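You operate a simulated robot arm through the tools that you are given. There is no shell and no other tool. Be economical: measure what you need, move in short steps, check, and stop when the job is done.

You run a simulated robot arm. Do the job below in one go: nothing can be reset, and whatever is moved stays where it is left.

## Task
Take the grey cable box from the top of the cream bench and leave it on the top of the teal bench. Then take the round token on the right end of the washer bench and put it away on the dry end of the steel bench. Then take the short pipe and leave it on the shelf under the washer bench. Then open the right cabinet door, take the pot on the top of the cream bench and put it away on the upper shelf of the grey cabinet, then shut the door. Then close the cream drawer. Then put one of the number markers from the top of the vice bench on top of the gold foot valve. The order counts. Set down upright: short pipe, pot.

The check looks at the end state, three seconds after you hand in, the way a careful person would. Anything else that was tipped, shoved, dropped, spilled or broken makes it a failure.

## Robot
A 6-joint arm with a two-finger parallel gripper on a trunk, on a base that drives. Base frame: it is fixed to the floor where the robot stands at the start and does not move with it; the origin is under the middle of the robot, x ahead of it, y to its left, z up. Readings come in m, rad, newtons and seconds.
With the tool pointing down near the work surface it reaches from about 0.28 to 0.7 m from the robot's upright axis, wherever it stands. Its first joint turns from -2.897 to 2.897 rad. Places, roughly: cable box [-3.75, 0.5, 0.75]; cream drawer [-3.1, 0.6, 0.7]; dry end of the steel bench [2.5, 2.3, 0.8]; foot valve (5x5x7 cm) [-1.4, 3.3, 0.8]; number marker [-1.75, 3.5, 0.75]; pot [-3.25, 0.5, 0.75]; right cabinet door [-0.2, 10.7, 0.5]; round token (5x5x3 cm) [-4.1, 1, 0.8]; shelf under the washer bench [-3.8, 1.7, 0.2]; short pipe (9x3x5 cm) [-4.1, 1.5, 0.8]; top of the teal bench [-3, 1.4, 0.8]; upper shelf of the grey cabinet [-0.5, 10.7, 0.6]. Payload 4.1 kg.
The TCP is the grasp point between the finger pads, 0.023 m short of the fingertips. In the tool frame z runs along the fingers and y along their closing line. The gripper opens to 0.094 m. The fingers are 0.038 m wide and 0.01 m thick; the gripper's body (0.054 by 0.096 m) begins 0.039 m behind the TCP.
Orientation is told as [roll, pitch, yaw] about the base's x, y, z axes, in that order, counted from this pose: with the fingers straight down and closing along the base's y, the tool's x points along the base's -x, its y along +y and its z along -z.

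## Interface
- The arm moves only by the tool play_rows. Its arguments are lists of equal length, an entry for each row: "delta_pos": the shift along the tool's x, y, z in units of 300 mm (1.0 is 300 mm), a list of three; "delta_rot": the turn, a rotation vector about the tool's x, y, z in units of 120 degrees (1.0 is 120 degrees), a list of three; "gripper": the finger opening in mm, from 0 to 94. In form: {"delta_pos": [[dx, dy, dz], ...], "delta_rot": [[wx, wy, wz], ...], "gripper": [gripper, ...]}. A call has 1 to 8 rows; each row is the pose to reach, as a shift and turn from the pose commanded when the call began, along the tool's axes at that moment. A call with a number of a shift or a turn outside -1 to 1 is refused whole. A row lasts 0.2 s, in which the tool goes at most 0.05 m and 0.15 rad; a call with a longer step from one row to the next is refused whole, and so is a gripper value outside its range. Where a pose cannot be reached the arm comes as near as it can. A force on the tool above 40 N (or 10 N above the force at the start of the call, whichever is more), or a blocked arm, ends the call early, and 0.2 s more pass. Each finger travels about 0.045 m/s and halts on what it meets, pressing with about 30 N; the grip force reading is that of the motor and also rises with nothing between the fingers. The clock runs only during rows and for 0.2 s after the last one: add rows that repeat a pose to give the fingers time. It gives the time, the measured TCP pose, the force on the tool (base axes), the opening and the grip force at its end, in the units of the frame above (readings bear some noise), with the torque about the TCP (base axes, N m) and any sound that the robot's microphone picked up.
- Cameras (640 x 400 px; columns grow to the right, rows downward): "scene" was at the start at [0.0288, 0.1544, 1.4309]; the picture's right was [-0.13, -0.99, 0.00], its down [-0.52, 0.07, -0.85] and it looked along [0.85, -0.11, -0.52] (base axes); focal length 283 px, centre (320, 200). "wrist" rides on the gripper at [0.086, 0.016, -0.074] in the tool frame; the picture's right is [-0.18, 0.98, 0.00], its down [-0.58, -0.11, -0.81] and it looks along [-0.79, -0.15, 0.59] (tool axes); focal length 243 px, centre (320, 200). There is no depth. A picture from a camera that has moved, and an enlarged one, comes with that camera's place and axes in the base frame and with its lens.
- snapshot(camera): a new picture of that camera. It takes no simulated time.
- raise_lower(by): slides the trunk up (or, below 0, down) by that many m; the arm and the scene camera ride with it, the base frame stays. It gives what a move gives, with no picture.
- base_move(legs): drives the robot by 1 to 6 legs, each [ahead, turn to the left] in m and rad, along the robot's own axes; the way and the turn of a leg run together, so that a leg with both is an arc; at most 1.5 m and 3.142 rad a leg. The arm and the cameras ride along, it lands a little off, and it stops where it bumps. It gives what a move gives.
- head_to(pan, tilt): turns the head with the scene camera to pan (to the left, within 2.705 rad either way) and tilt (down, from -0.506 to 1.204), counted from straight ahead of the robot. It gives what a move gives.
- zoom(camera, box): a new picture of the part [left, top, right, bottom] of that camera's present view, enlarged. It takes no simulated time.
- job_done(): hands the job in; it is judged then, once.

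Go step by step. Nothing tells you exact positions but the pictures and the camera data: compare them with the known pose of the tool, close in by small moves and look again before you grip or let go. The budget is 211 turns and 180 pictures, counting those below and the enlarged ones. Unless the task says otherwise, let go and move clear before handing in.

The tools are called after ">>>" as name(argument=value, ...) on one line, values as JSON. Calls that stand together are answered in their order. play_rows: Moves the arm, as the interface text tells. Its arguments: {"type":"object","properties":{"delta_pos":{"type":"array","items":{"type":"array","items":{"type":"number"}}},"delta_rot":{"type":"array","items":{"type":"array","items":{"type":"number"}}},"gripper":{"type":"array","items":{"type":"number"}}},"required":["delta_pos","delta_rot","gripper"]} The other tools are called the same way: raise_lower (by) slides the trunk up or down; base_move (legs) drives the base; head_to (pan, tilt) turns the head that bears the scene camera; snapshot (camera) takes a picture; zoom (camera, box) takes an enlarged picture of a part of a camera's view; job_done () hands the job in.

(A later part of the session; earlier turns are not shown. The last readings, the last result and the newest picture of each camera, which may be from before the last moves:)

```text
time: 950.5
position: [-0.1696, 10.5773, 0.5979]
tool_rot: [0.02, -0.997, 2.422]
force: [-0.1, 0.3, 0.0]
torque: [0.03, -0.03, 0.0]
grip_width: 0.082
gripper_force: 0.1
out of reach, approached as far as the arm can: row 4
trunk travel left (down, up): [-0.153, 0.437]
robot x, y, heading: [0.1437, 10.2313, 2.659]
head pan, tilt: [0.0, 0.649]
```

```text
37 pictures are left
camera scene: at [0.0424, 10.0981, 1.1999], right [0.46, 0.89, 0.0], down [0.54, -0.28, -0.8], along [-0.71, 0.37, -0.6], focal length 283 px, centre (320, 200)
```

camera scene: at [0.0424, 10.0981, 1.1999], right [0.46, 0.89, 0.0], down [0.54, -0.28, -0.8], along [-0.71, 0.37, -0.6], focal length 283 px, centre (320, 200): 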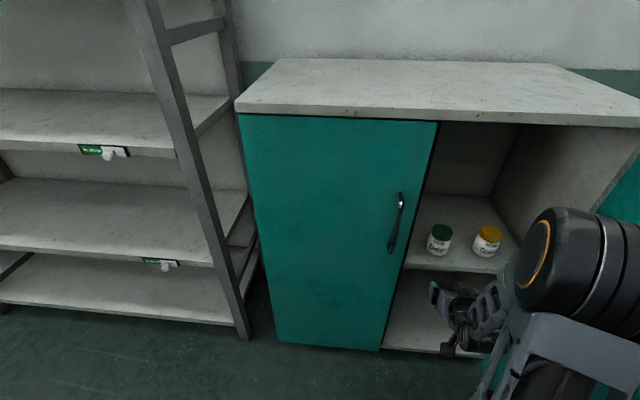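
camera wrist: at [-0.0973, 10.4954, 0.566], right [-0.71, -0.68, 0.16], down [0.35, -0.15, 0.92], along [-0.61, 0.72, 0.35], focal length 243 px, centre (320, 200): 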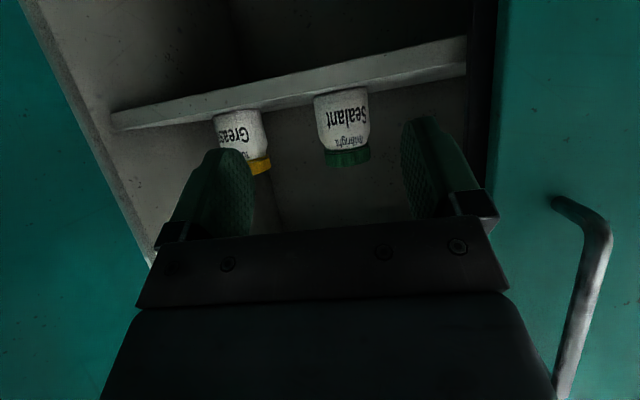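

The pot stands upright beside the grease pot. Now I back off, raise the trunk and straighten the tool to shut the door.

>>> base_move(legs=[[-0.32, 0]])

>>> raise_lower(by=0.4)

>>> raise_lower(by=0.03)

>>> play_rows(delta_pos=[[0, 0, 0], [0, 0, 0], [0, 0, 0], [0, 0, 0], [0, 0, 0], [0, 0, 0], [0, 0, 0]], delta_rot=[[0, 0.068, 0], [0, 0.136, 0], [0, 0.204, 0], [0, 0.272, 0], [0, 0.34, 0], [0, 0.408, 0], [0, 0.476, 0]], gripper=[40, 20, 0, 0, 0, 0, 0])

>>> play_rows(delta_pos=[[0, 0, -0.1], [0, 0, -0.2], [0, 0, -0.3]], delta_rot=[[0, 0, 0], [0, 0, 0], [0, 0, 0]], gripper=[0, 0, 0])

>>> base_move(legs=[[0, 0.72], [0.3, 0], [0, -1.38]])

```text
time: 952.7
position: [0.122, 10.4245, 0.5975]
tool_rot: [0.017, -0.998, 2.424]
force: [-0.5, -0.1, 0.1]
torque: [-0.04, 0.03, 0.02]
grip_width: 0.082
gripper_force: 0.0
trunk travel left (down, up): [-0.153, 0.437]
robot x, y, heading: [0.4377, 10.081, 2.659]
head pan, tilt: [0.0, 0.649]
```

```text
time: 956.5
position: [0.1226, 10.4234, 0.9983]
tool_rot: [0.016, -0.997, 2.422]
force: [-0.5, 0.4, -0.3]
torque: [0.0, -0.02, 0.02]
grip_width: 0.0822
gripper_force: 0.0
trunk travel left (down, up): [-0.553, 0.037]
robot x, y, heading: [0.4394, 10.0784, 2.654]
head pan, tilt: [0.0, 0.649]
```

```text
time: 957.3
position: [0.1225, 10.4254, 1.0276]
tool_rot: [0.018, -0.997, 2.423]
force: [-0.7, 0.0, 0.2]
torque: [0.0, 0.01, 0.02]
grip_width: 0.0823
gripper_force: 0.1
trunk travel left (down, up): [-0.583, 0.007]
robot x, y, heading: [0.4368, 10.078, 2.661]
head pan, tilt: [0.0, 0.649]
```

```text
time: 958.9
position: [0.1211, 10.425, 1.028]
tool_rot: [0.008, -0.002, 2.438]
force: [0.3, -0.1, -1.2]
torque: [0.03, 0.0, 0.0]
grip_width: 0.0
gripper_force: 30.3
out of reach, approached as far as the arm can: row 4
trunk travel left (down, up): [-0.583, 0.007]
robot x, y, heading: [0.438, 10.0772, 2.657]
head pan, tilt: [0.0, 0.649]
```

```text
time: 959.7
position: [0.1237, 10.4254, 1.1183]
tool_rot: [0.008, -0.002, 2.437]
force: [-0.5, 0.2, -0.1]
torque: [-0.01, 0.0, 0.03]
grip_width: 0.0
gripper_force: 30.0
trunk travel left (down, up): [-0.583, 0.007]
robot x, y, heading: [0.4335, 10.0767, 2.662]
head pan, tilt: [0.0, 0.649]
```

```text
time: 967.0
position: [0.1168, 10.4797, 1.1173]
tool_rot: [0.01, -0.003, 1.77]
force: [0.0, -0.4, 0.5]
torque: [0.01, 0.0, 0.04]
grip_width: 0.0
gripper_force: 29.7
trunk travel left (down, up): [-0.583, 0.007]
robot x, y, heading: [0.1526, 10.0093, 1.999]
head pan, tilt: [0.0, 0.649]
```

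>>> play_rows(delta_pos=[[-0.115, -0.103, 0], [-0.23, -0.207, 0], [-0.345, -0.31, 0], [-0.46, -0.414, 0], [-0.575, -0.517, 0]], delta_rot=[[0, 0, -0.059], [0, 0, -0.118], [0, 0, -0.176], [0, 0, -0.235], [0, 0, -0.294]], gripper=[0, 0, 0, 0, 0])

>>> snapshot(camera="wrist")

```text
time: 968.2
position: [0.2337, 10.679, 1.1147]
tool_rot: [0.01, -0.005, 2.388]
force: [1.0, 0.3, -0.4]
torque: [0.0, 0.02, -0.02]
grip_width: 0.0002
gripper_force: 30.6
trunk travel left (down, up): [-0.583, 0.007]
robot x, y, heading: [0.1511, 10.0125, 1.992]
head pan, tilt: [0.0, 0.649]
```

```text
36 pictures are left
camera wrist: at [0.2875, 10.6096, 1.1899], right [-0.81, -0.59, 0.01], down [-0.34, 0.48, 0.81], along [-0.48, 0.65, -0.59], focal length 243 px, centre (320, 200)
```

wrist: 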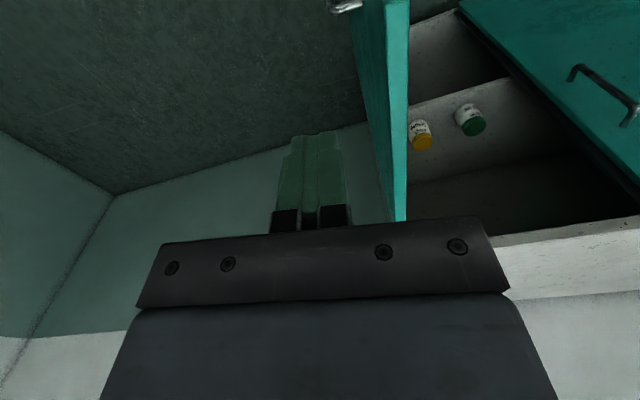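

The closed fingers are just outside the door. I lower them and sweep the door shut around its hinge.

>>> play_rows(delta_pos=[[0, 0, 0.15], [0, 0, 0.3], [0, 0, 0.433]], delta_rot=[[0, 0, 0], [0, 0, 0], [0, 0, 0]], gripper=[0, 0, 0])

>>> play_rows(delta_pos=[[0.011, 0.156, 0], [0.003, 0.311, 0], [-0.024, 0.465, 0], [-0.069, 0.615, 0], [-0.131, 0.757, 0], [-0.21, 0.892, 0]], delta_rot=[[0, 0, 0.0573], [0, 0, 0.1146], [0, 0, 0.1719], [0, 0, 0.2292], [0, 0, 0.2865], [0, 0, 0.3438]], gripper=[0, 0, 0, 0, 0, 0])

>>> snapshot(camera="scene")

```text
time: 969.0
position: [0.2318, 10.6786, 0.9844]
tool_rot: [0.006, -0.007, 2.387]
force: [-0.4, 0.2, 0.2]
torque: [0.04, 0.02, -0.03]
grip_width: 0.0001
gripper_force: 29.9
trunk travel left (down, up): [-0.583, 0.007]
robot x, y, heading: [0.1525, 10.0094, 1.996]
head pan, tilt: [0.0, 0.649]
```

```text
time: 970.4
position: [0.0031, 10.5241, 0.9875]
tool_rot: [0.008, 0.0, 1.667]
force: [-0.1, -0.2, 0.0]
torque: [-0.03, -0.03, -0.02]
grip_width: 0.0
gripper_force: 30.2
trunk travel left (down, up): [-0.583, 0.007]
robot x, y, heading: [0.1517, 10.0118, 1.992]
head pan, tilt: [0.0, 0.649]
```

```text
35 pictures are left
camera scene: at [-0.0117, 9.9678, 1.6298], right [0.91, 0.41, 0.0], down [0.25, -0.55, -0.8], along [-0.33, 0.73, -0.6], focal length 283 px, centre (320, 200)
```

scene: 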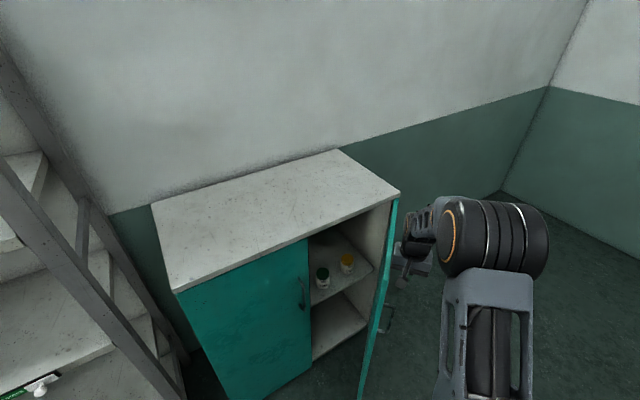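

>>> play_rows(delta_pos=[[0.011, 0.156, 0], [0.003, 0.311, 0], [-0.024, 0.465, 0], [-0.069, 0.615, 0], [-0.131, 0.757, 0], [-0.21, 0.892, 0]], delta_rot=[[0, 0, 0.0573], [0, 0, 0.1146], [0, 0, 0.1719], [0, 0, 0.2292], [0, 0, 0.2865], [0, 0, 0.3438]], gripper=[0, 0, 0, 0, 0, 0])

>>> play_rows(delta_pos=[[0.004, 0.06, 0], [0.002, 0.12, 0], [0.0, 0.17, 0]], delta_rot=[[0, 0, 0.02], [0, 0, 0.04], [0, 0, 0.05]], gripper=[0, 0, 0])

>>> snapshot(camera="scene")

```text
time: 971.8
position: [-0.2702, 10.5647, 0.9888]
tool_rot: [0.005, 0.008, 0.944]
force: [-0.3, 0.0, 0.3]
torque: [0.02, 0.0, 0.0]
grip_width: 0.0002
gripper_force: 29.8
trunk travel left (down, up): [-0.583, 0.007]
robot x, y, heading: [0.1533, 10.012, 1.995]
head pan, tilt: [0.0, 0.649]
```

```text
time: 972.1
position: [-0.2699, 10.5671, 0.9917]
tool_rot: [-0.01, 0.008, 0.927]
force: [11.9, -11.6, 3.7]
torque: [0.33, 0.4, 0.34]
grip_width: 0.0002
gripper_force: 30.4
trunk travel left (down, up): [-0.583, 0.007]
robot x, y, heading: [0.1509, 10.0108, 1.989]
head pan, tilt: [0.0, 0.649]
stopped in row 1: the force on the tool passed its limit at 57 N (the readings are from after the stop); the commanded pose is now the measured one
```

```text
34 pictures are left
camera scene: at [-0.0085, 9.965, 1.6302], right [0.91, 0.41, 0.0], down [0.25, -0.55, -0.8], along [-0.33, 0.73, -0.6], focal length 283 px, centre (320, 200)
```

scene: 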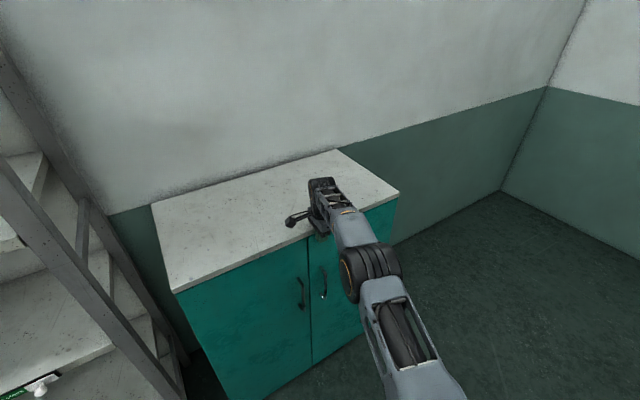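

The door is shut. I raise the hand, fold the arm, and set out for the cream drawer via the middle aisle.

>>> play_rows(delta_pos=[[0, -0.05, 0], [0, -0.05, -0.15], [0, -0.05, -0.3], [0, -0.05, -0.4]], delta_rot=[[0, 0, 0], [0, 0, 0], [0, 0, 0], [0, 0, 0]], gripper=[0, 0, 0, 0])

>>> play_rows(delta_pos=[[0, -0.14, 0], [0, -0.28, 0], [0, -0.42, 0], [0, -0.56, 0], [0, -0.7, 0], [0, -0.84, 0], [-0.02, -0.96, 0]], delta_rot=[[0, 0, 0], [0, 0, 0], [0, 0, 0], [0, 0, 0], [0, 0, 0], [0, 0, 0], [0, 0, 0]], gripper=[0, 0, 0, 0, 0, 0, 0])

>>> zoom(camera="scene", box=[160, 140, 460, 400])

>>> base_move(legs=[[0, -1.8], [1.4, 0], [0.45, 0], [0, -0.84]])

```text
time: 973.1
position: [-0.2631, 10.5613, 1.1133]
tool_rot: [-0.01, 0.009, 0.927]
force: [-0.3, -0.9, 0.2]
torque: [0.03, -0.02, 0.0]
grip_width: 0.0001
gripper_force: 30.1
trunk travel left (down, up): [-0.583, 0.007]
robot x, y, heading: [0.154, 10.0131, 1.996]
head pan, tilt: [0.0, 0.649]
```

```text
time: 974.7
position: [-0.0255, 10.3917, 1.1161]
tool_rot: [-0.008, 0.01, 0.927]
force: [-0.2, 0.2, 0.6]
torque: [0.0, -0.01, -0.01]
grip_width: 0.0
gripper_force: 30.4
trunk travel left (down, up): [-0.583, 0.007]
robot x, y, heading: [0.1536, 10.0125, 1.989]
head pan, tilt: [0.0, 0.649]
```

```text
1.54 times, centred on (310, 270) of scene
camera zoom: at [-0.0105, 9.9676, 1.6299], right [0.91, 0.41, 0.0], down [0.25, -0.55, -0.8], along [-0.33, 0.73, -0.6], focal length 436 px, centre (335, 92)
```

zoom: 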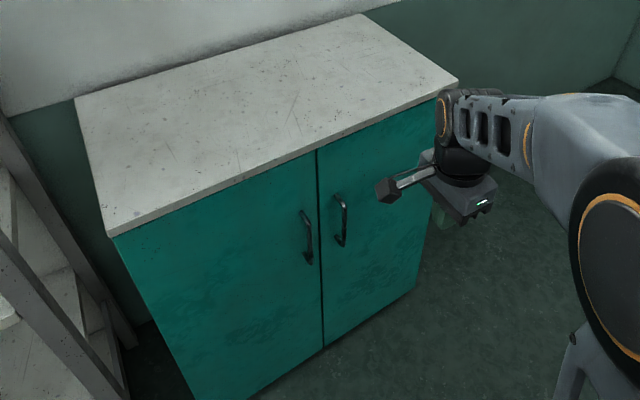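

```text
time: 990.5
position: [2.3139, 10.1104, 1.1166]
tool_rot: [-0.007, 0.009, -1.707]
force: [0.1, 0.0, 1.3]
torque: [-0.01, 0.01, 0.02]
grip_width: 0.0001
gripper_force: 29.7
trunk travel left (down, up): [-0.583, 0.007]
robot x, y, heading: [1.9699, 10.3583, -0.641]
head pan, tilt: [0.0, 0.649]
```

The cabinet door is flush. I follow the same route down the middle aisle.

>>> base_move(legs=[[1.05, 0], [1.03, 0], [0, -1.55], [1.5, 0], [1.5, 0]])

>>> head_to(pan=0, tilt=0.4)

```text
time: 1018.3
position: [1.6096, 6.3784, 1.1159]
tool_rot: [-0.011, 0.009, 3.0]
force: [-0.6, -0.2, -0.1]
torque: [-0.03, -0.03, -0.01]
grip_width: 0.0001
gripper_force: 29.8
trunk travel left (down, up): [-0.583, 0.007]
robot x, y, heading: [1.8562, 6.7177, -2.217]
head pan, tilt: [0.0, 0.649]
```

```text
time: 1019.1
position: [1.6101, 6.3774, 1.116]
tool_rot: [-0.01, 0.008, 3.0]
force: [0.0, 0.0, 0.8]
torque: [0.02, -0.02, -0.02]
grip_width: 0.0002
gripper_force: 30.3
trunk travel left (down, up): [-0.583, 0.007]
robot x, y, heading: [1.8548, 6.7167, -2.217]
head pan, tilt: [0.0, 0.4]
```

>>> base_move(legs=[[0, 0.042], [1.5, 0], [1.5, 0], [1.5, 0], [1.0, 0]])

```text
time: 1045.9
position: [-1.4671, 1.7624, 1.1142]
tool_rot: [-0.011, 0.009, 3.082]
force: [0.6, -0.4, -0.4]
torque: [0.0, 0.0, 0.05]
grip_width: 0.0002
gripper_force: 29.5
trunk travel left (down, up): [-0.583, 0.007]
robot x, y, heading: [-1.2484, 2.1182, -2.136]
head pan, tilt: [0.0, 0.4]
```

>>> base_move(legs=[[0, -0.065], [1.5, 0], [0.4, 0.06]])

>>> head_to(pan=-1.0, tilt=0.9)

>>> snapshot(camera="scene")

```text
time: 1055.8
position: [-2.6292, 0.2732, 1.1156]
tool_rot: [-0.011, 0.009, 3.032]
force: [-0.5, -0.6, -0.1]
torque: [0.01, 0.03, -0.04]
grip_width: 0.0001
gripper_force: 30.2
trunk travel left (down, up): [-0.583, 0.007]
robot x, y, heading: [-2.395, 0.6199, -2.184]
head pan, tilt: [0.0, 0.4]
```

```text
time: 1057.1
position: [-2.6292, 0.2733, 1.1156]
tool_rot: [-0.01, 0.009, 3.035]
force: [0.5, -0.2, -0.1]
torque: [0.02, 0.03, 0.01]
grip_width: 0.0002
gripper_force: 29.7
trunk travel left (down, up): [-0.583, 0.007]
robot x, y, heading: [-2.391, 0.6216, -2.189]
head pan, tilt: [-1.0, 0.901]
```

```text
32 pictures are left
camera scene: at [-2.2977, 0.5761, 1.6094], right [0.04, 1.0, 0.0], down [0.78, -0.03, -0.62], along [-0.62, 0.03, -0.78], focal length 283 px, centre (320, 200)
```

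scene: 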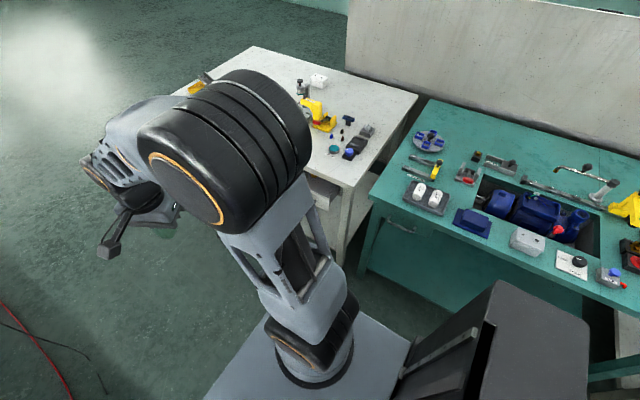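

>>> zoom(camera="scene", box=[270, 140, 400, 260])

```text
3.33 times, centred on (335, 200) of scene
camera zoom: at [-2.2977, 0.5761, 1.6094], right [0.04, 1.0, 0.0], down [0.78, -0.03, -0.62], along [-0.62, 0.03, -0.78], focal length 944 px, centre (270, 200)
```

zoom: 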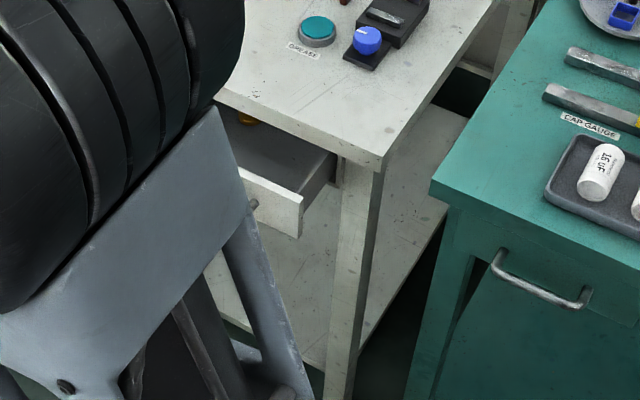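

The drawer stands out a few centimetres. I move 10 cm on and bring the closed gripper round in front of it, tilted for pushing.

>>> base_move(legs=[[0.1, 0.03]])

>>> play_rows(delta_pos=[[-0.102, -0.097, 0], [-0.204, -0.193, 0], [-0.307, -0.29, 0], [-0.409, -0.386, 0], [-0.511, -0.483, 0]], delta_rot=[[0, 0, 0.022], [0, 0, 0.044], [0, 0, 0.067], [0, 0, 0.089], [0, 0, 0.111]], gripper=[0, 0, 0, 0, 0])

>>> play_rows(delta_pos=[[-0.122, -0.071, 0], [-0.244, -0.141, 0], [-0.365, -0.212, 0], [-0.487, -0.282, 0], [-0.609, -0.353, 0]], delta_rot=[[0, 0, 0.022], [0, 0, 0.044], [0, 0, 0.067], [0, 0, 0.089], [0, 0, 0.111]], gripper=[0, 0, 0, 0, 0])

>>> play_rows(delta_pos=[[0, 0, 0], [0, 0, 0], [0, 0, 0], [0, 0, 0], [0, 0, 0], [0, 0, 0], [0, 0, 0], [0, 0, 0]], delta_rot=[[0, -0.068, 0], [0, -0.136, 0], [0, -0.204, 0], [0, -0.272, 0], [0, -0.34, 0], [0, -0.408, 0], [0, -0.476, 0], [0, -0.476, 0]], gripper=[0, 0, 0, 0, 0, 0, 0, 0])

>>> raise_lower(by=-0.4)

>>> snapshot(camera="wrist")

```text
time: 1058.2
position: [-2.6754, 0.1824, 1.116]
tool_rot: [-0.011, 0.009, 3.063]
force: [0.2, -0.5, -0.3]
torque: [0.01, 0.02, 0.01]
grip_width: 0.0
gripper_force: 29.9
trunk travel left (down, up): [-0.583, 0.007]
robot x, y, heading: [-2.4466, 0.5347, -2.157]
head pan, tilt: [-1.0, 0.901]
```

```text
time: 1059.5
position: [-2.8172, 0.3422, 1.1159]
tool_rot: [-0.011, 0.004, 2.829]
force: [0.4, -1.1, -0.5]
torque: [-0.01, -0.01, -0.03]
grip_width: 0.0002
gripper_force: 30.0
trunk travel left (down, up): [-0.583, 0.007]
robot x, y, heading: [-2.4513, 0.5383, -2.149]
head pan, tilt: [-1.0, 0.901]
```

```text
time: 1060.7
position: [-2.9582, 0.4979, 1.119]
tool_rot: [-0.011, 0.004, 2.596]
force: [0.7, -0.6, 0.1]
torque: [0.02, -0.02, 0.0]
grip_width: 0.0
gripper_force: 29.9
trunk travel left (down, up): [-0.583, 0.007]
robot x, y, heading: [-2.4465, 0.5314, -2.157]
head pan, tilt: [-1.0, 0.901]
```

```text
time: 1062.5
position: [-2.9573, 0.4957, 1.1167]
tool_rot: [-0.024, -0.995, 2.618]
force: [-0.7, -0.7, 0.3]
torque: [0.02, -0.01, 0.01]
grip_width: 0.0
gripper_force: 30.2
trunk travel left (down, up): [-0.583, 0.007]
robot x, y, heading: [-2.4478, 0.5397, -2.154]
head pan, tilt: [-1.0, 0.901]
```

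```text
time: 1066.3
position: [-2.9579, 0.4963, 0.7163]
tool_rot: [-0.023, -0.992, 2.617]
force: [-0.3, 0.3, 0.4]
torque: [-0.01, -0.01, 0.02]
grip_width: 0.0
gripper_force: 30.2
trunk travel left (down, up): [-0.183, 0.407]
robot x, y, heading: [-2.4488, 0.5365, -2.152]
head pan, tilt: [-1.0, 0.901]
```

```text
30 pictures are left
camera wrist: at [-2.8711, 0.4264, 0.6851], right [-0.59, -0.79, 0.14], down [0.36, -0.1, 0.93], along [-0.72, 0.6, 0.34], focal length 243 px, centre (320, 200)
```

wrist: 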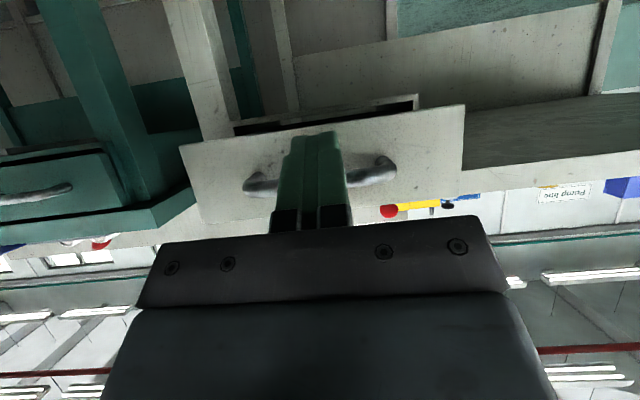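

The fingers face the drawer handle's middle. I push straight in.

>>> play_rows(delta_pos=[[-0.055, 0, 0.084], [-0.109, 0, 0.168], [-0.164, 0, 0.251], [-0.218, 0, 0.335], [-0.255, 0, 0.391]], delta_rot=[[0, 0, 0], [0, 0, 0], [0, 0, 0], [0, 0, 0], [0, 0, 0]], gripper=[0, 0, 0, 0, 0])

>>> snapshot(camera="wrist")

```text
time: 1067.3
position: [-3.0579, 0.554, 0.7125]
tool_rot: [-0.024, -0.98, 2.624]
force: [0.1, 0.5, -1.1]
torque: [0.02, 0.06, 0.0]
grip_width: 0.0
gripper_force: 29.8
trunk travel left (down, up): [-0.183, 0.407]
robot x, y, heading: [-2.4488, 0.5357, -2.15]
head pan, tilt: [-1.0, 0.901]
stopped in row 5: the force on the tool passed its limit at 103 N (the readings are from after the stop); the commanded pose is now the measured one
```

```text
29 pictures are left
camera wrist: at [-2.9707, 0.4854, 0.6825], right [-0.59, -0.79, 0.14], down [0.35, -0.09, 0.93], along [-0.73, 0.6, 0.33], focal length 243 px, centre (320, 200)
```

wrist: 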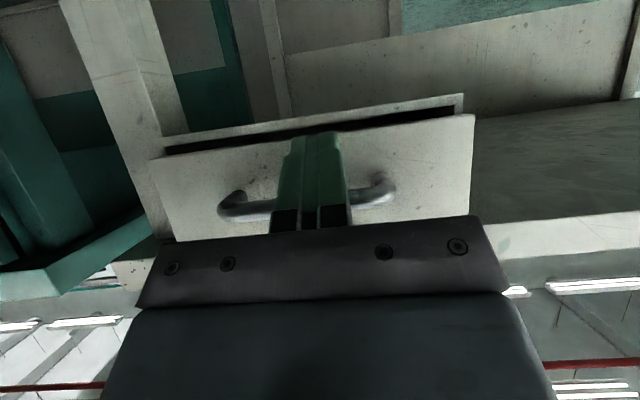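

>>> play_rows(delta_pos=[[0.091, 0, -0.14], [0.182, 0, -0.28], [0.273, 0, -0.42]], delta_rot=[[0, 0, 0], [0, 0, 0], [0, 0, 0]], gripper=[0, 0, 0])

>>> snapshot(camera="wrist")

>>> zoom(camera="scene", box=[230, 80, 430, 230])

```text
time: 1068.1
position: [-2.928, 0.4769, 0.7164]
tool_rot: [-0.025, -0.982, 2.625]
force: [-0.9, -0.3, -0.4]
torque: [-0.02, 0.0, 0.0]
grip_width: 0.0
gripper_force: 30.2
trunk travel left (down, up): [-0.183, 0.407]
robot x, y, heading: [-2.4509, 0.5403, -2.155]
head pan, tilt: [-1.0, 0.901]
```

```text
28 pictures are left
camera wrist: at [-2.8402, 0.4075, 0.6861], right [-0.59, -0.79, 0.14], down [0.35, -0.1, 0.93], along [-0.73, 0.6, 0.33], focal length 243 px, centre (320, 200)
```

wrist: 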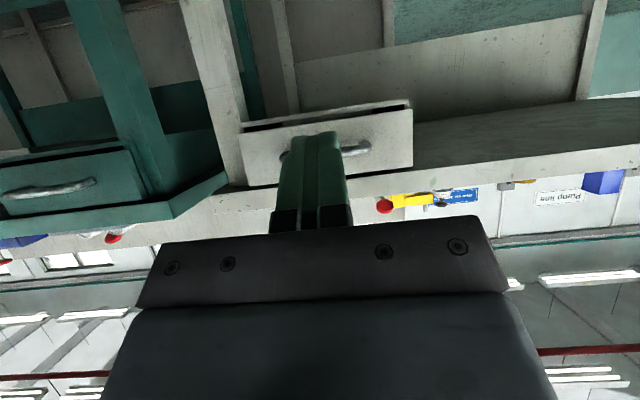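

```text
2.67 times, centred on (330, 155) of scene
camera zoom: at [-2.3532, 0.4966, 1.2094], right [0.01, 1.0, 0.0], down [0.78, -0.01, -0.62], along [-0.62, 0.01, -0.78], focal length 755 px, centre (293, 320)
```

zoom: 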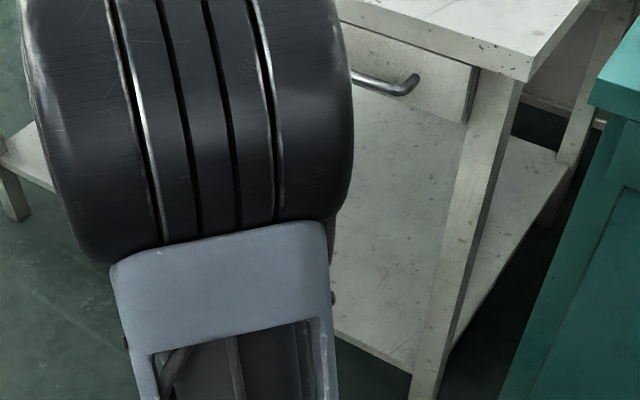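

The drawer went in until a hard stop. I push once more to confirm it is home.

>>> play_rows(delta_pos=[[-0.084, 0, 0.129], [-0.168, 0, 0.258], [-0.24, 0, 0.37], [-0.255, 0, 0.393], [-0.27, 0, 0.416], [-0.285, 0, 0.439]], delta_rot=[[0, 0, 0], [0, 0, 0], [0, 0, 0], [0, 0, 0], [0, 0, 0], [0, 0, 0]], gripper=[0, 0, 0, 0, 0, 0])

>>> play_rows(delta_pos=[[0.091, 0, -0.14], [0.182, 0, -0.28], [0.273, 0, -0.42]], delta_rot=[[0, 0, 0], [0, 0, 0], [0, 0, 0]], gripper=[0, 0, 0])

>>> raise_lower(by=0.4)

```text
time: 1069.5
position: [-3.06, 0.5561, 0.7088]
tool_rot: [-0.029, -0.972, 2.629]
force: [0.8, 0.0, -4.6]
torque: [-0.1, -0.05, -0.02]
grip_width: 0.0003
gripper_force: 30.3
trunk travel left (down, up): [-0.183, 0.407]
robot x, y, heading: [-2.4485, 0.5362, -2.143]
head pan, tilt: [-1.0, 0.901]
stopped in row 6: the force on the tool passed its limit at 47 N (the readings are from after the stop); the commanded pose is now the measured one
```

```text
time: 1070.3
position: [-2.9298, 0.4794, 0.713]
tool_rot: [-0.026, -0.974, 2.629]
force: [-0.1, 0.9, -0.5]
torque: [0.01, -0.02, -0.01]
grip_width: 0.0003
gripper_force: 30.6
trunk travel left (down, up): [-0.183, 0.407]
robot x, y, heading: [-2.4473, 0.5372, -2.152]
head pan, tilt: [-1.0, 0.901]
```

```text
time: 1074.2
position: [-2.9317, 0.4783, 1.1129]
tool_rot: [-0.029, -0.975, 2.628]
force: [-0.5, 0.5, -0.1]
torque: [0.02, 0.01, -0.02]
grip_width: 0.0
gripper_force: 29.8
trunk travel left (down, up): [-0.583, 0.007]
robot x, y, heading: [-2.4497, 0.5375, -2.146]
head pan, tilt: [-1.0, 0.901]
```

The drawer is home. I straighten the tool and reverse up the aisle to the vice bench.

>>> play_rows(delta_pos=[[0, 0, 0], [0, 0, 0], [0, 0, 0], [0, 0, 0], [0, 0, 0], [0, 0, 0], [0, 0, 0]], delta_rot=[[0, 0.067, 0], [0, 0.133, 0], [0, 0.2, 0], [0, 0.266, 0], [0, 0.333, 0], [0, 0.399, 0], [0, 0.466, 0]], gripper=[20, 40, 60, 60, 60, 60, 60])

>>> base_move(legs=[[-1.4, 0], [-1.3, 0]])

>>> head_to(pan=-1.4, tilt=0.7)

>>> snapshot(camera="scene")

```text
time: 1075.8
position: [-2.9309, 0.4785, 1.1142]
tool_rot: [-0.015, 0.006, 2.607]
force: [-0.4, 0.6, -0.3]
torque: [0.0, 0.01, -0.02]
grip_width: 0.0599
gripper_force: 0.0
trunk travel left (down, up): [-0.583, 0.007]
robot x, y, heading: [-2.4493, 0.5399, -2.146]
head pan, tilt: [-1.0, 0.901]
```

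```text
time: 1088.8
position: [-1.5449, 2.7391, 1.1134]
tool_rot: [-0.015, 0.002, 2.658]
force: [-0.2, 0.4, 0.7]
torque: [0.03, 0.04, -0.01]
grip_width: 0.0599
gripper_force: 0.1
trunk travel left (down, up): [-0.583, 0.007]
robot x, y, heading: [-1.0647, 2.8234, -2.099]
head pan, tilt: [-1.0, 0.901]
```

```text
time: 1089.6
position: [-1.5453, 2.7391, 1.1113]
tool_rot: [-0.015, 0.002, 2.659]
force: [-0.3, -0.1, -0.4]
torque: [0.0, 0.01, -0.01]
grip_width: 0.0603
gripper_force: 0.1
trunk travel left (down, up): [-0.583, 0.007]
robot x, y, heading: [-1.0659, 2.8226, -2.096]
head pan, tilt: [-1.4, 0.7]
```

```text
26 pictures are left
camera scene: at [-0.972, 2.8204, 1.6255], right [0.35, 0.94, 0.0], down [0.6, -0.22, -0.76], along [-0.72, 0.27, -0.64], focal length 283 px, centre (320, 200)
```

scene: 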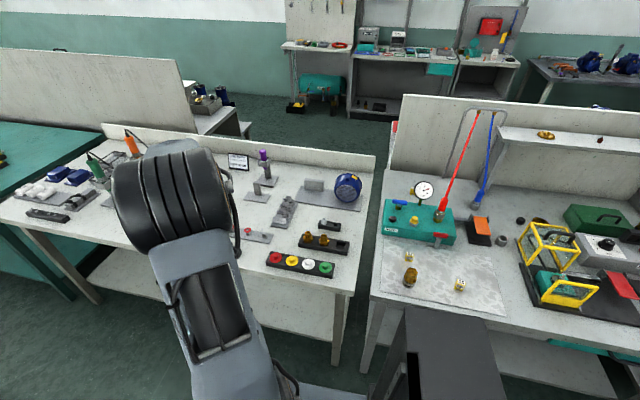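

The gold foot valve is at (410, 277). I zoom to find the number markers.

>>> zoom(camera="scene", box=[370, 160, 530, 300])

>>> zoom(camera="scene", box=[215, 140, 375, 280])

```text
2.86 times, centred on (450, 230) of scene
camera zoom: at [-0.972, 2.8204, 1.6255], right [0.35, 0.94, 0.0], down [0.6, -0.22, -0.76], along [-0.72, 0.27, -0.64], focal length 809 px, centre (-51, 114)
```

zoom: 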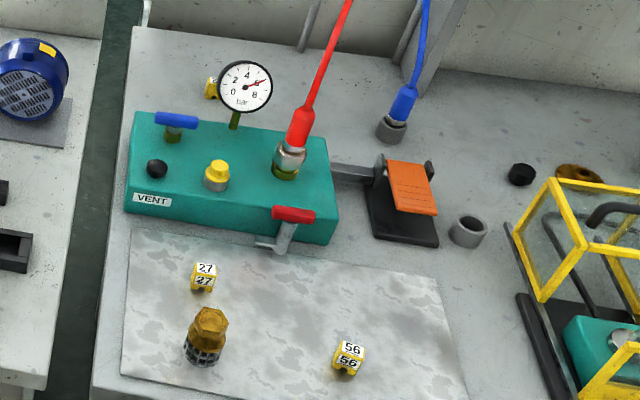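

```text
2.86 times, centred on (295, 210) of scene
camera zoom: at [-0.972, 2.8204, 1.6255], right [0.35, 0.94, 0.0], down [0.6, -0.22, -0.76], along [-0.72, 0.27, -0.64], focal length 809 px, centre (391, 171)
```

zoom: 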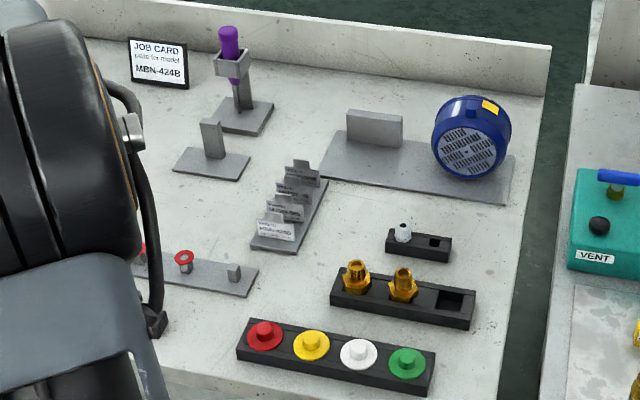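

Markers "27" and "56" stand near the gold valve (-1.385, 3.293). I'll use "56" at (-1.313, 3.444). I reverse a bit more so both lie well in reach.

>>> base_move(legs=[[0, -0.09], [-0.5, 0]])

>>> head_to(pan=-1.2, tilt=0.9)

>>> snapshot(camera="scene")

```text
time: 1093.1
position: [-1.2554, 3.1998, 1.1121]
tool_rot: [-0.016, 0.001, 2.568]
force: [-1.2, 0.3, -0.1]
torque: [-0.02, 0.03, -0.03]
grip_width: 0.0598
gripper_force: 0.1
trunk travel left (down, up): [-0.583, 0.007]
robot x, y, heading: [-0.7704, 3.2399, -2.188]
head pan, tilt: [-1.4, 0.7]
```

```text
time: 1093.8
position: [-1.2539, 3.1986, 1.1124]
tool_rot: [-0.015, 0.003, 2.569]
force: [0.5, 1.0, -0.3]
torque: [0.03, -0.01, -0.03]
grip_width: 0.06
gripper_force: 0.1
trunk travel left (down, up): [-0.583, 0.007]
robot x, y, heading: [-0.7702, 3.2416, -2.183]
head pan, tilt: [-1.201, 0.901]
```

```text
23 pictures are left
camera scene: at [-0.6738, 3.2108, 1.6095], right [0.24, 0.97, 0.0], down [0.76, -0.19, -0.62], along [-0.6, 0.15, -0.78], focal length 283 px, centre (320, 200)
```

scene: 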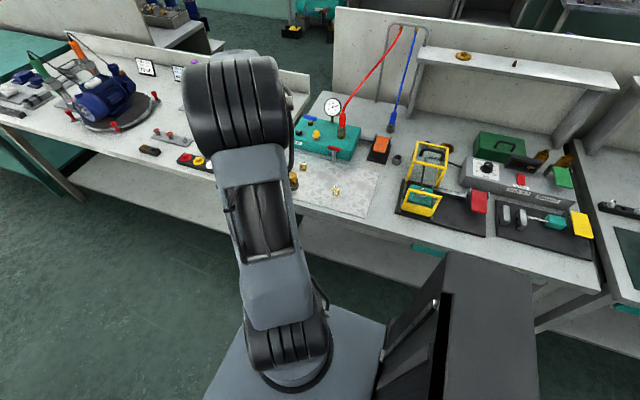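

>>> play_rows(delta_pos=[[-0.086, -0.08, 0.07], [-0.171, -0.159, 0.14], [-0.257, -0.239, 0.21], [-0.343, -0.318, 0.28], [-0.429, -0.398, 0.35], [-0.514, -0.477, 0.42], [-0.6, -0.557, 0.5]], delta_rot=[[0, 0, 0], [0, 0, 0], [0, 0, 0], [0, 0, 0], [0, 0, 0], [0, 0, 0], [0, 0, 0]], gripper=[60, 60, 60, 60, 60, 60, 60])

>>> snapshot(camera="wrist")

```text
time: 1095.5
position: [-1.3155, 3.4383, 0.9611]
tool_rot: [-0.014, 0.002, 2.569]
force: [0.7, 0.4, -0.1]
torque: [-0.04, 0.0, -0.02]
grip_width: 0.0599
gripper_force: 0.1
trunk travel left (down, up): [-0.583, 0.007]
robot x, y, heading: [-0.7708, 3.2423, -2.184]
head pan, tilt: [-1.201, 0.901]
```

```text
22 pictures are left
camera wrist: at [-1.2517, 3.3785, 1.037], right [-0.69, -0.73, -0.02], down [-0.44, 0.4, 0.81], along [-0.58, 0.56, -0.59], focal length 243 px, centre (320, 200)
```

wrist: 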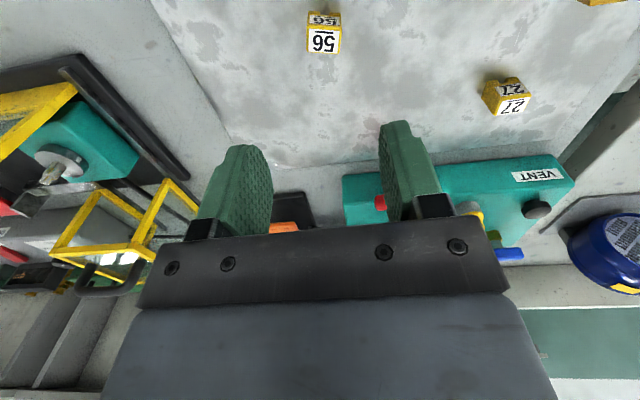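

Marker 56 is at (-1.307, 3.431), about 2.8 cm wide. I descend on it and grip.

>>> play_rows(delta_pos=[[0.037, 0.005, 0.12], [0.037, 0.005, 0.26], [0.037, 0.005, 0.38], [0.037, 0.005, 0.44]], delta_rot=[[0, 0, 0], [0, 0, 0], [0, 0, 0], [0, 0, 0]], gripper=[55, 50, 50, 50])

>>> snapshot(camera="wrist")

```text
time: 1096.5
position: [-1.3035, 3.4335, 0.8308]
tool_rot: [-0.015, 0.002, 2.568]
force: [-0.7, -0.5, -0.8]
torque: [-0.02, 0.0, -0.01]
grip_width: 0.0499
gripper_force: 0.1
trunk travel left (down, up): [-0.583, 0.007]
robot x, y, heading: [-0.7697, 3.2382, -2.19]
head pan, tilt: [-1.201, 0.901]
```

```text
21 pictures are left
camera wrist: at [-1.2396, 3.373, 0.9055], right [-0.69, -0.73, -0.02], down [-0.44, 0.4, 0.81], along [-0.58, 0.56, -0.59], focal length 243 px, centre (320, 200)
```

wrist: 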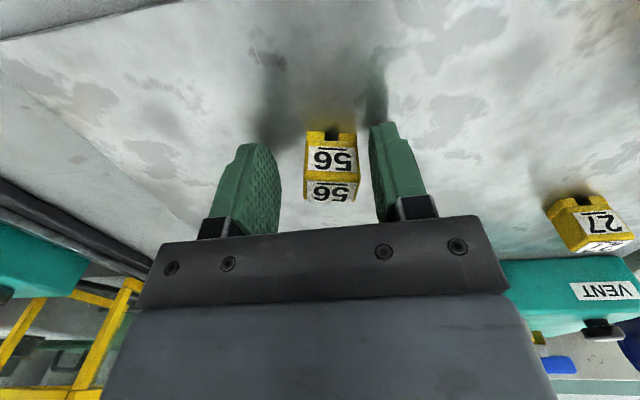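

>>> play_rows(delta_pos=[[0, 0, 0], [0, 0, 0], [0, 0, 0], [0, 0, 0], [0, 0, 0]], delta_rot=[[0, 0, 0], [0, 0, 0], [0, 0, 0], [0, 0, 0], [0, 0, 0]], gripper=[40, 30, 20, 12, 12])

>>> play_rows(delta_pos=[[0, 0, -0.1], [0, 0, -0.25], [0, 0, -0.4], [0, 0, -0.5]], delta_rot=[[0, 0, 0], [0, 0, 0], [0, 0, 0], [0, 0, 0]], gripper=[12, 12, 12, 12])

>>> zoom(camera="scene", box=[260, 130, 380, 220])

```text
time: 1097.7
position: [-1.3032, 3.4339, 0.8315]
tool_rot: [-0.014, 0.003, 2.567]
force: [-0.3, 0.0, 1.1]
torque: [0.0, 0.0, -0.01]
grip_width: 0.0251
gripper_force: 30.5
trunk travel left (down, up): [-0.583, 0.007]
robot x, y, heading: [-0.7701, 3.2411, -2.188]
head pan, tilt: [-1.201, 0.901]
```

```text
time: 1098.7
position: [-1.3054, 3.4316, 0.9799]
tool_rot: [-0.016, 0.001, 2.57]
force: [0.6, 0.0, 0.0]
torque: [-0.01, -0.01, 0.01]
grip_width: 0.0249
gripper_force: 30.0
trunk travel left (down, up): [-0.583, 0.007]
robot x, y, heading: [-0.773, 3.24, -2.186]
head pan, tilt: [-1.201, 0.901]
```

```text
4.44 times, centred on (320, 175) of scene
camera zoom: at [-0.6736, 3.2107, 1.6093], right [0.24, 0.97, 0.0], down [0.76, -0.19, -0.62], along [-0.6, 0.15, -0.78], focal length 1259 px, centre (320, 311)
```

zoom: 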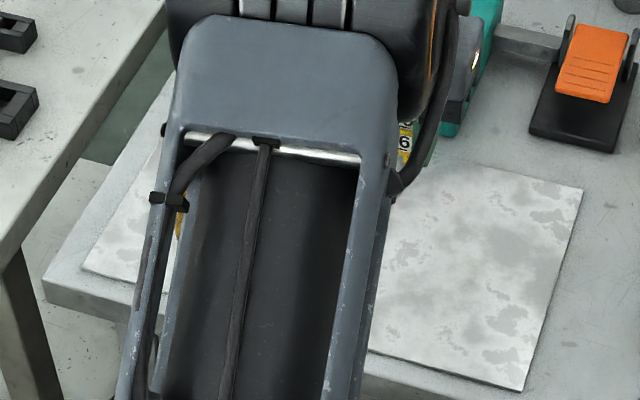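

Marker held. I move partway and look at the valve's top from the wrist camera.

>>> play_rows(delta_pos=[[-0.05, 0.1, 0], [-0.1, 0.2, 0], [-0.17, 0.3, 0]], delta_rot=[[0, 0, 0], [0, 0, 0], [0, 0, 0]], gripper=[12, 12, 12])

>>> snapshot(camera="wrist")

```text
time: 1099.5
position: [-1.3992, 3.383, 0.9795]
tool_rot: [-0.017, 0.002, 2.567]
force: [0.0, 0.1, 0.5]
torque: [-0.01, 0.03, -0.04]
grip_width: 0.0249
gripper_force: 30.1
trunk travel left (down, up): [-0.583, 0.007]
robot x, y, heading: [-0.7704, 3.2404, -2.186]
head pan, tilt: [-1.201, 0.901]
```

```text
19 pictures are left
camera wrist: at [-1.3344, 3.3231, 1.0545], right [-0.69, -0.73, -0.02], down [-0.44, 0.4, 0.81], along [-0.58, 0.56, -0.59], focal length 243 px, centre (320, 200)
```

wrist: 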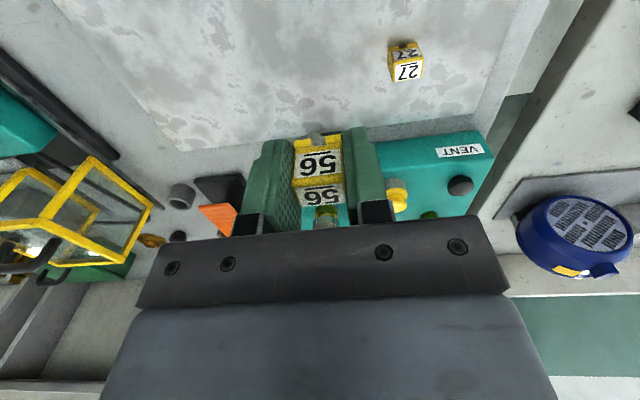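

>>> play_rows(delta_pos=[[0.07, 0.08, -0.02], [0.14, 0.16, -0.03], [0.206, 0.228, -0.03]], delta_rot=[[0, 0, 0], [0, 0, 0], [0, 0, 0]], gripper=[12, 12, 12])

>>> snapshot(camera="wrist")

```text
time: 1100.2
position: [-1.3822, 3.2927, 0.9899]
tool_rot: [-0.016, 0.001, 2.567]
force: [0.1, -0.1, -0.6]
torque: [-0.01, -0.01, -0.04]
grip_width: 0.0252
gripper_force: 29.9
trunk travel left (down, up): [-0.583, 0.007]
robot x, y, heading: [-0.7695, 3.238, -2.186]
head pan, tilt: [-1.201, 0.901]
```

```text
18 pictures are left
camera wrist: at [-1.3181, 3.231, 1.0643], right [-0.69, -0.72, -0.02], down [-0.44, 0.4, 0.81], along [-0.58, 0.56, -0.59], focal length 243 px, centre (320, 200)
```

wrist: 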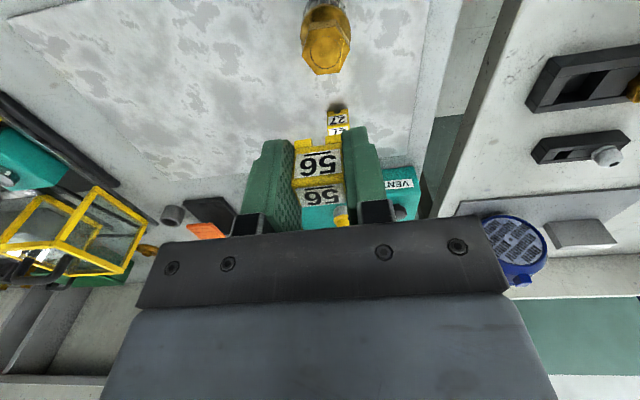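

Valve top centre computed at (-1.375, 3.282). I correct 13 mm and lower to just above it, then look.

>>> play_rows(delta_pos=[[0.04, 0.016, 0.06], [0.04, 0.016, 0.14], [0.04, 0.016, 0.2]], delta_rot=[[0, 0, 0], [0, 0, 0], [0, 0, 0]], gripper=[12, 12, 12])

>>> snapshot(camera="wrist")

```text
time: 1101.0
position: [-1.3741, 3.2838, 0.9295]
tool_rot: [-0.016, -0.002, 2.568]
force: [-0.6, 0.6, 0.2]
torque: [0.03, 0.0, -0.03]
grip_width: 0.025
gripper_force: 30.1
trunk travel left (down, up): [-0.583, 0.007]
robot x, y, heading: [-0.7711, 3.2415, -2.185]
head pan, tilt: [-1.201, 0.901]
```

```text
17 pictures are left
camera wrist: at [-1.3102, 3.2226, 1.0048], right [-0.69, -0.72, -0.02], down [-0.44, 0.4, 0.81], along [-0.58, 0.56, -0.59], focal length 243 px, centre (320, 200)
```

wrist: 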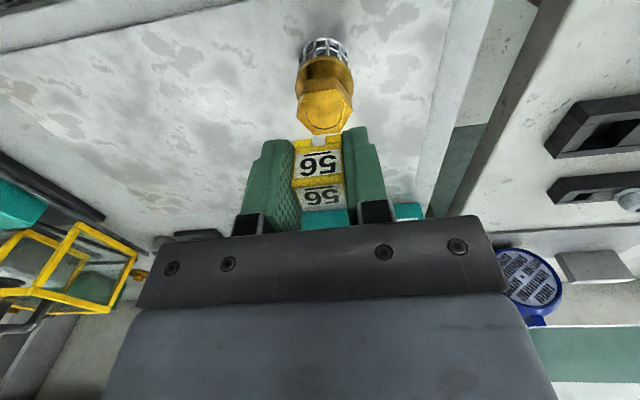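

>>> zoom(camera="wrist", box=[270, 20, 380, 220])

```text
2.00 times, centred on (325, 120) of wrist
camera zoom: at [-1.3102, 3.2226, 1.0048], right [-0.69, -0.72, -0.02], down [-0.44, 0.4, 0.81], along [-0.58, 0.56, -0.59], focal length 485 px, centre (310, 360)
```

zoom: 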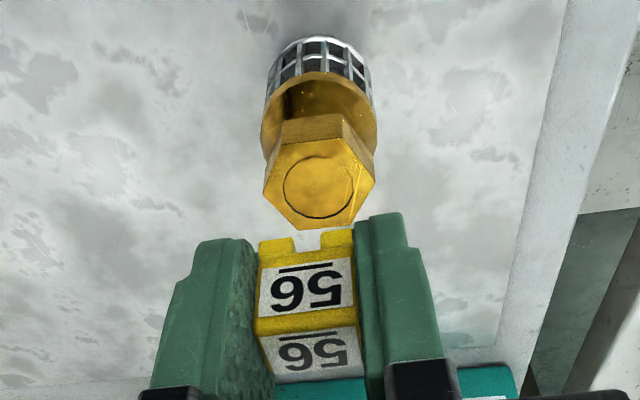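

The marker is centred over the flat hex top. I lower it till it touches.

>>> play_rows(delta_pos=[[0.003, 0.002, 0.03], [0.003, 0.002, 0.055], [0.003, 0.002, 0.065], [0.003, 0.002, 0.073], [0.003, 0.002, 0.08]], delta_rot=[[0, 0, 0], [0, 0, 0], [0, 0, 0], [0, 0, 0], [0, 0, 0]], gripper=[12, 12, 12, 12, 12])

>>> play_rows(delta_pos=[[0, 0, 0.005], [0, 0, 0.01], [0, 0, 0.015], [0, 0, 0.02]], delta_rot=[[0, 0, 0], [0, 0, 0], [0, 0, 0], [0, 0, 0]], gripper=[12, 12, 12, 12])

```text
time: 1102.2
position: [-1.3736, 3.2829, 0.9062]
tool_rot: [-0.016, 0.002, 2.567]
force: [1.0, -0.2, 0.0]
torque: [0.02, -0.03, 0.01]
grip_width: 0.025
gripper_force: 30.1
trunk travel left (down, up): [-0.583, 0.007]
robot x, y, heading: [-0.7687, 3.2395, -2.185]
head pan, tilt: [-1.201, 0.901]
```

```text
time: 1103.2
position: [-1.3718, 3.2829, 0.8995]
tool_rot: [-0.014, 0.003, 2.569]
force: [0.8, -0.6, -0.6]
torque: [0.02, 0.01, 0.01]
grip_width: 0.0251
gripper_force: 29.9
trunk travel left (down, up): [-0.583, 0.007]
robot x, y, heading: [-0.7693, 3.2395, -2.189]
head pan, tilt: [-1.201, 0.901]
```

>>> play_rows(delta_pos=[[0, 0, 0.005], [0, 0, 0.01], [0, 0, 0.015]], delta_rot=[[0, 0, 0], [0, 0, 0], [0, 0, 0]], gripper=[12, 12, 12])

>>> zoom(camera="wrist", box=[250, 60, 400, 230])

```text
time: 1104.0
position: [-1.3727, 3.2828, 0.8953]
tool_rot: [-0.016, 0.003, 2.567]
force: [-0.3, 0.9, 0.5]
torque: [-0.01, -0.01, -0.02]
grip_width: 0.025
gripper_force: 29.8
trunk travel left (down, up): [-0.583, 0.007]
robot x, y, heading: [-0.7697, 3.2412, -2.185]
head pan, tilt: [-1.201, 0.901]
```

```text
2.35 times, centred on (325, 145) of wrist
camera zoom: at [-1.3095, 3.2216, 0.9701], right [-0.69, -0.72, -0.02], down [-0.44, 0.4, 0.81], along [-0.58, 0.56, -0.59], focal length 571 px, centre (308, 329)
```

zoom: 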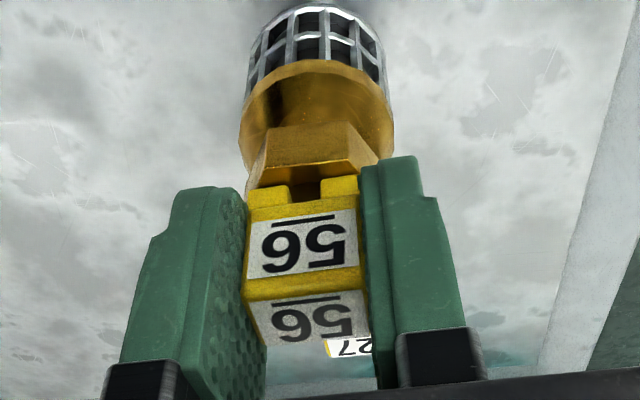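

>>> play_rows(delta_pos=[[0, 0, 0.005], [0, 0, 0.01], [0, 0, 0.015], [0, 0, 0.02]], delta_rot=[[0, 0, 0], [0, 0, 0], [0, 0, 0], [0, 0, 0]], gripper=[12, 12, 12, 12])

```text
time: 1105.0
position: [-1.3737, 3.283, 0.8932]
tool_rot: [-0.012, -0.005, 2.569]
force: [-0.9, -2.2, 28.4]
torque: [-0.18, 0.16, 0.01]
grip_width: 0.0253
gripper_force: 29.8
trunk travel left (down, up): [-0.583, 0.007]
robot x, y, heading: [-0.7704, 3.2409, -2.186]
head pan, tilt: [-1.201, 0.901]
```

>>> play_rows(delta_pos=[[0, 0, -0.009], [0, 0, -0.011], [0, 0, -0.011], [0, 0, -0.011], [0, 0, -0.011], [0, 0, -0.011]], delta_rot=[[0, 0, 0], [0, 0, 0], [0, 0, 0], [0, 0, 0], [0, 0, 0], [0, 0, 0]], gripper=[12, 23, 27, 32, 40, 45])

>>> zoom(camera="wrist", box=[250, 60, 400, 230])

```text
time: 1106.5
position: [-1.3719, 3.2821, 0.8928]
tool_rot: [-0.016, 0.002, 2.567]
force: [0.4, -1.3, 4.3]
torque: [-0.08, -0.03, 0.03]
grip_width: 0.045
gripper_force: 0.1
trunk travel left (down, up): [-0.583, 0.007]
robot x, y, heading: [-0.7677, 3.237, -2.19]
head pan, tilt: [-1.201, 0.901]
```

```text
2.35 times, centred on (325, 145) of wrist
camera zoom: at [-1.3084, 3.2217, 0.9666], right [-0.69, -0.73, -0.02], down [-0.44, 0.4, 0.81], along [-0.58, 0.56, -0.59], focal length 571 px, centre (308, 329)
```

zoom: 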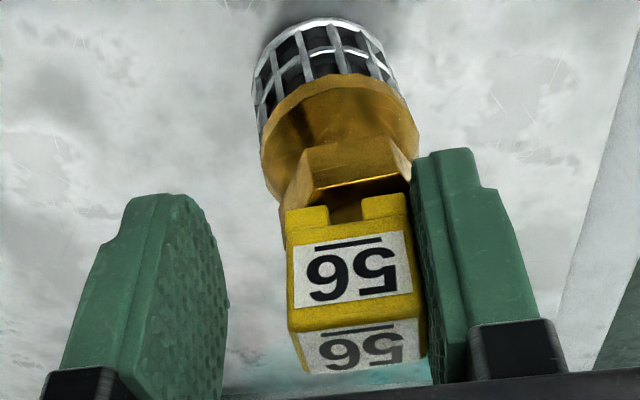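

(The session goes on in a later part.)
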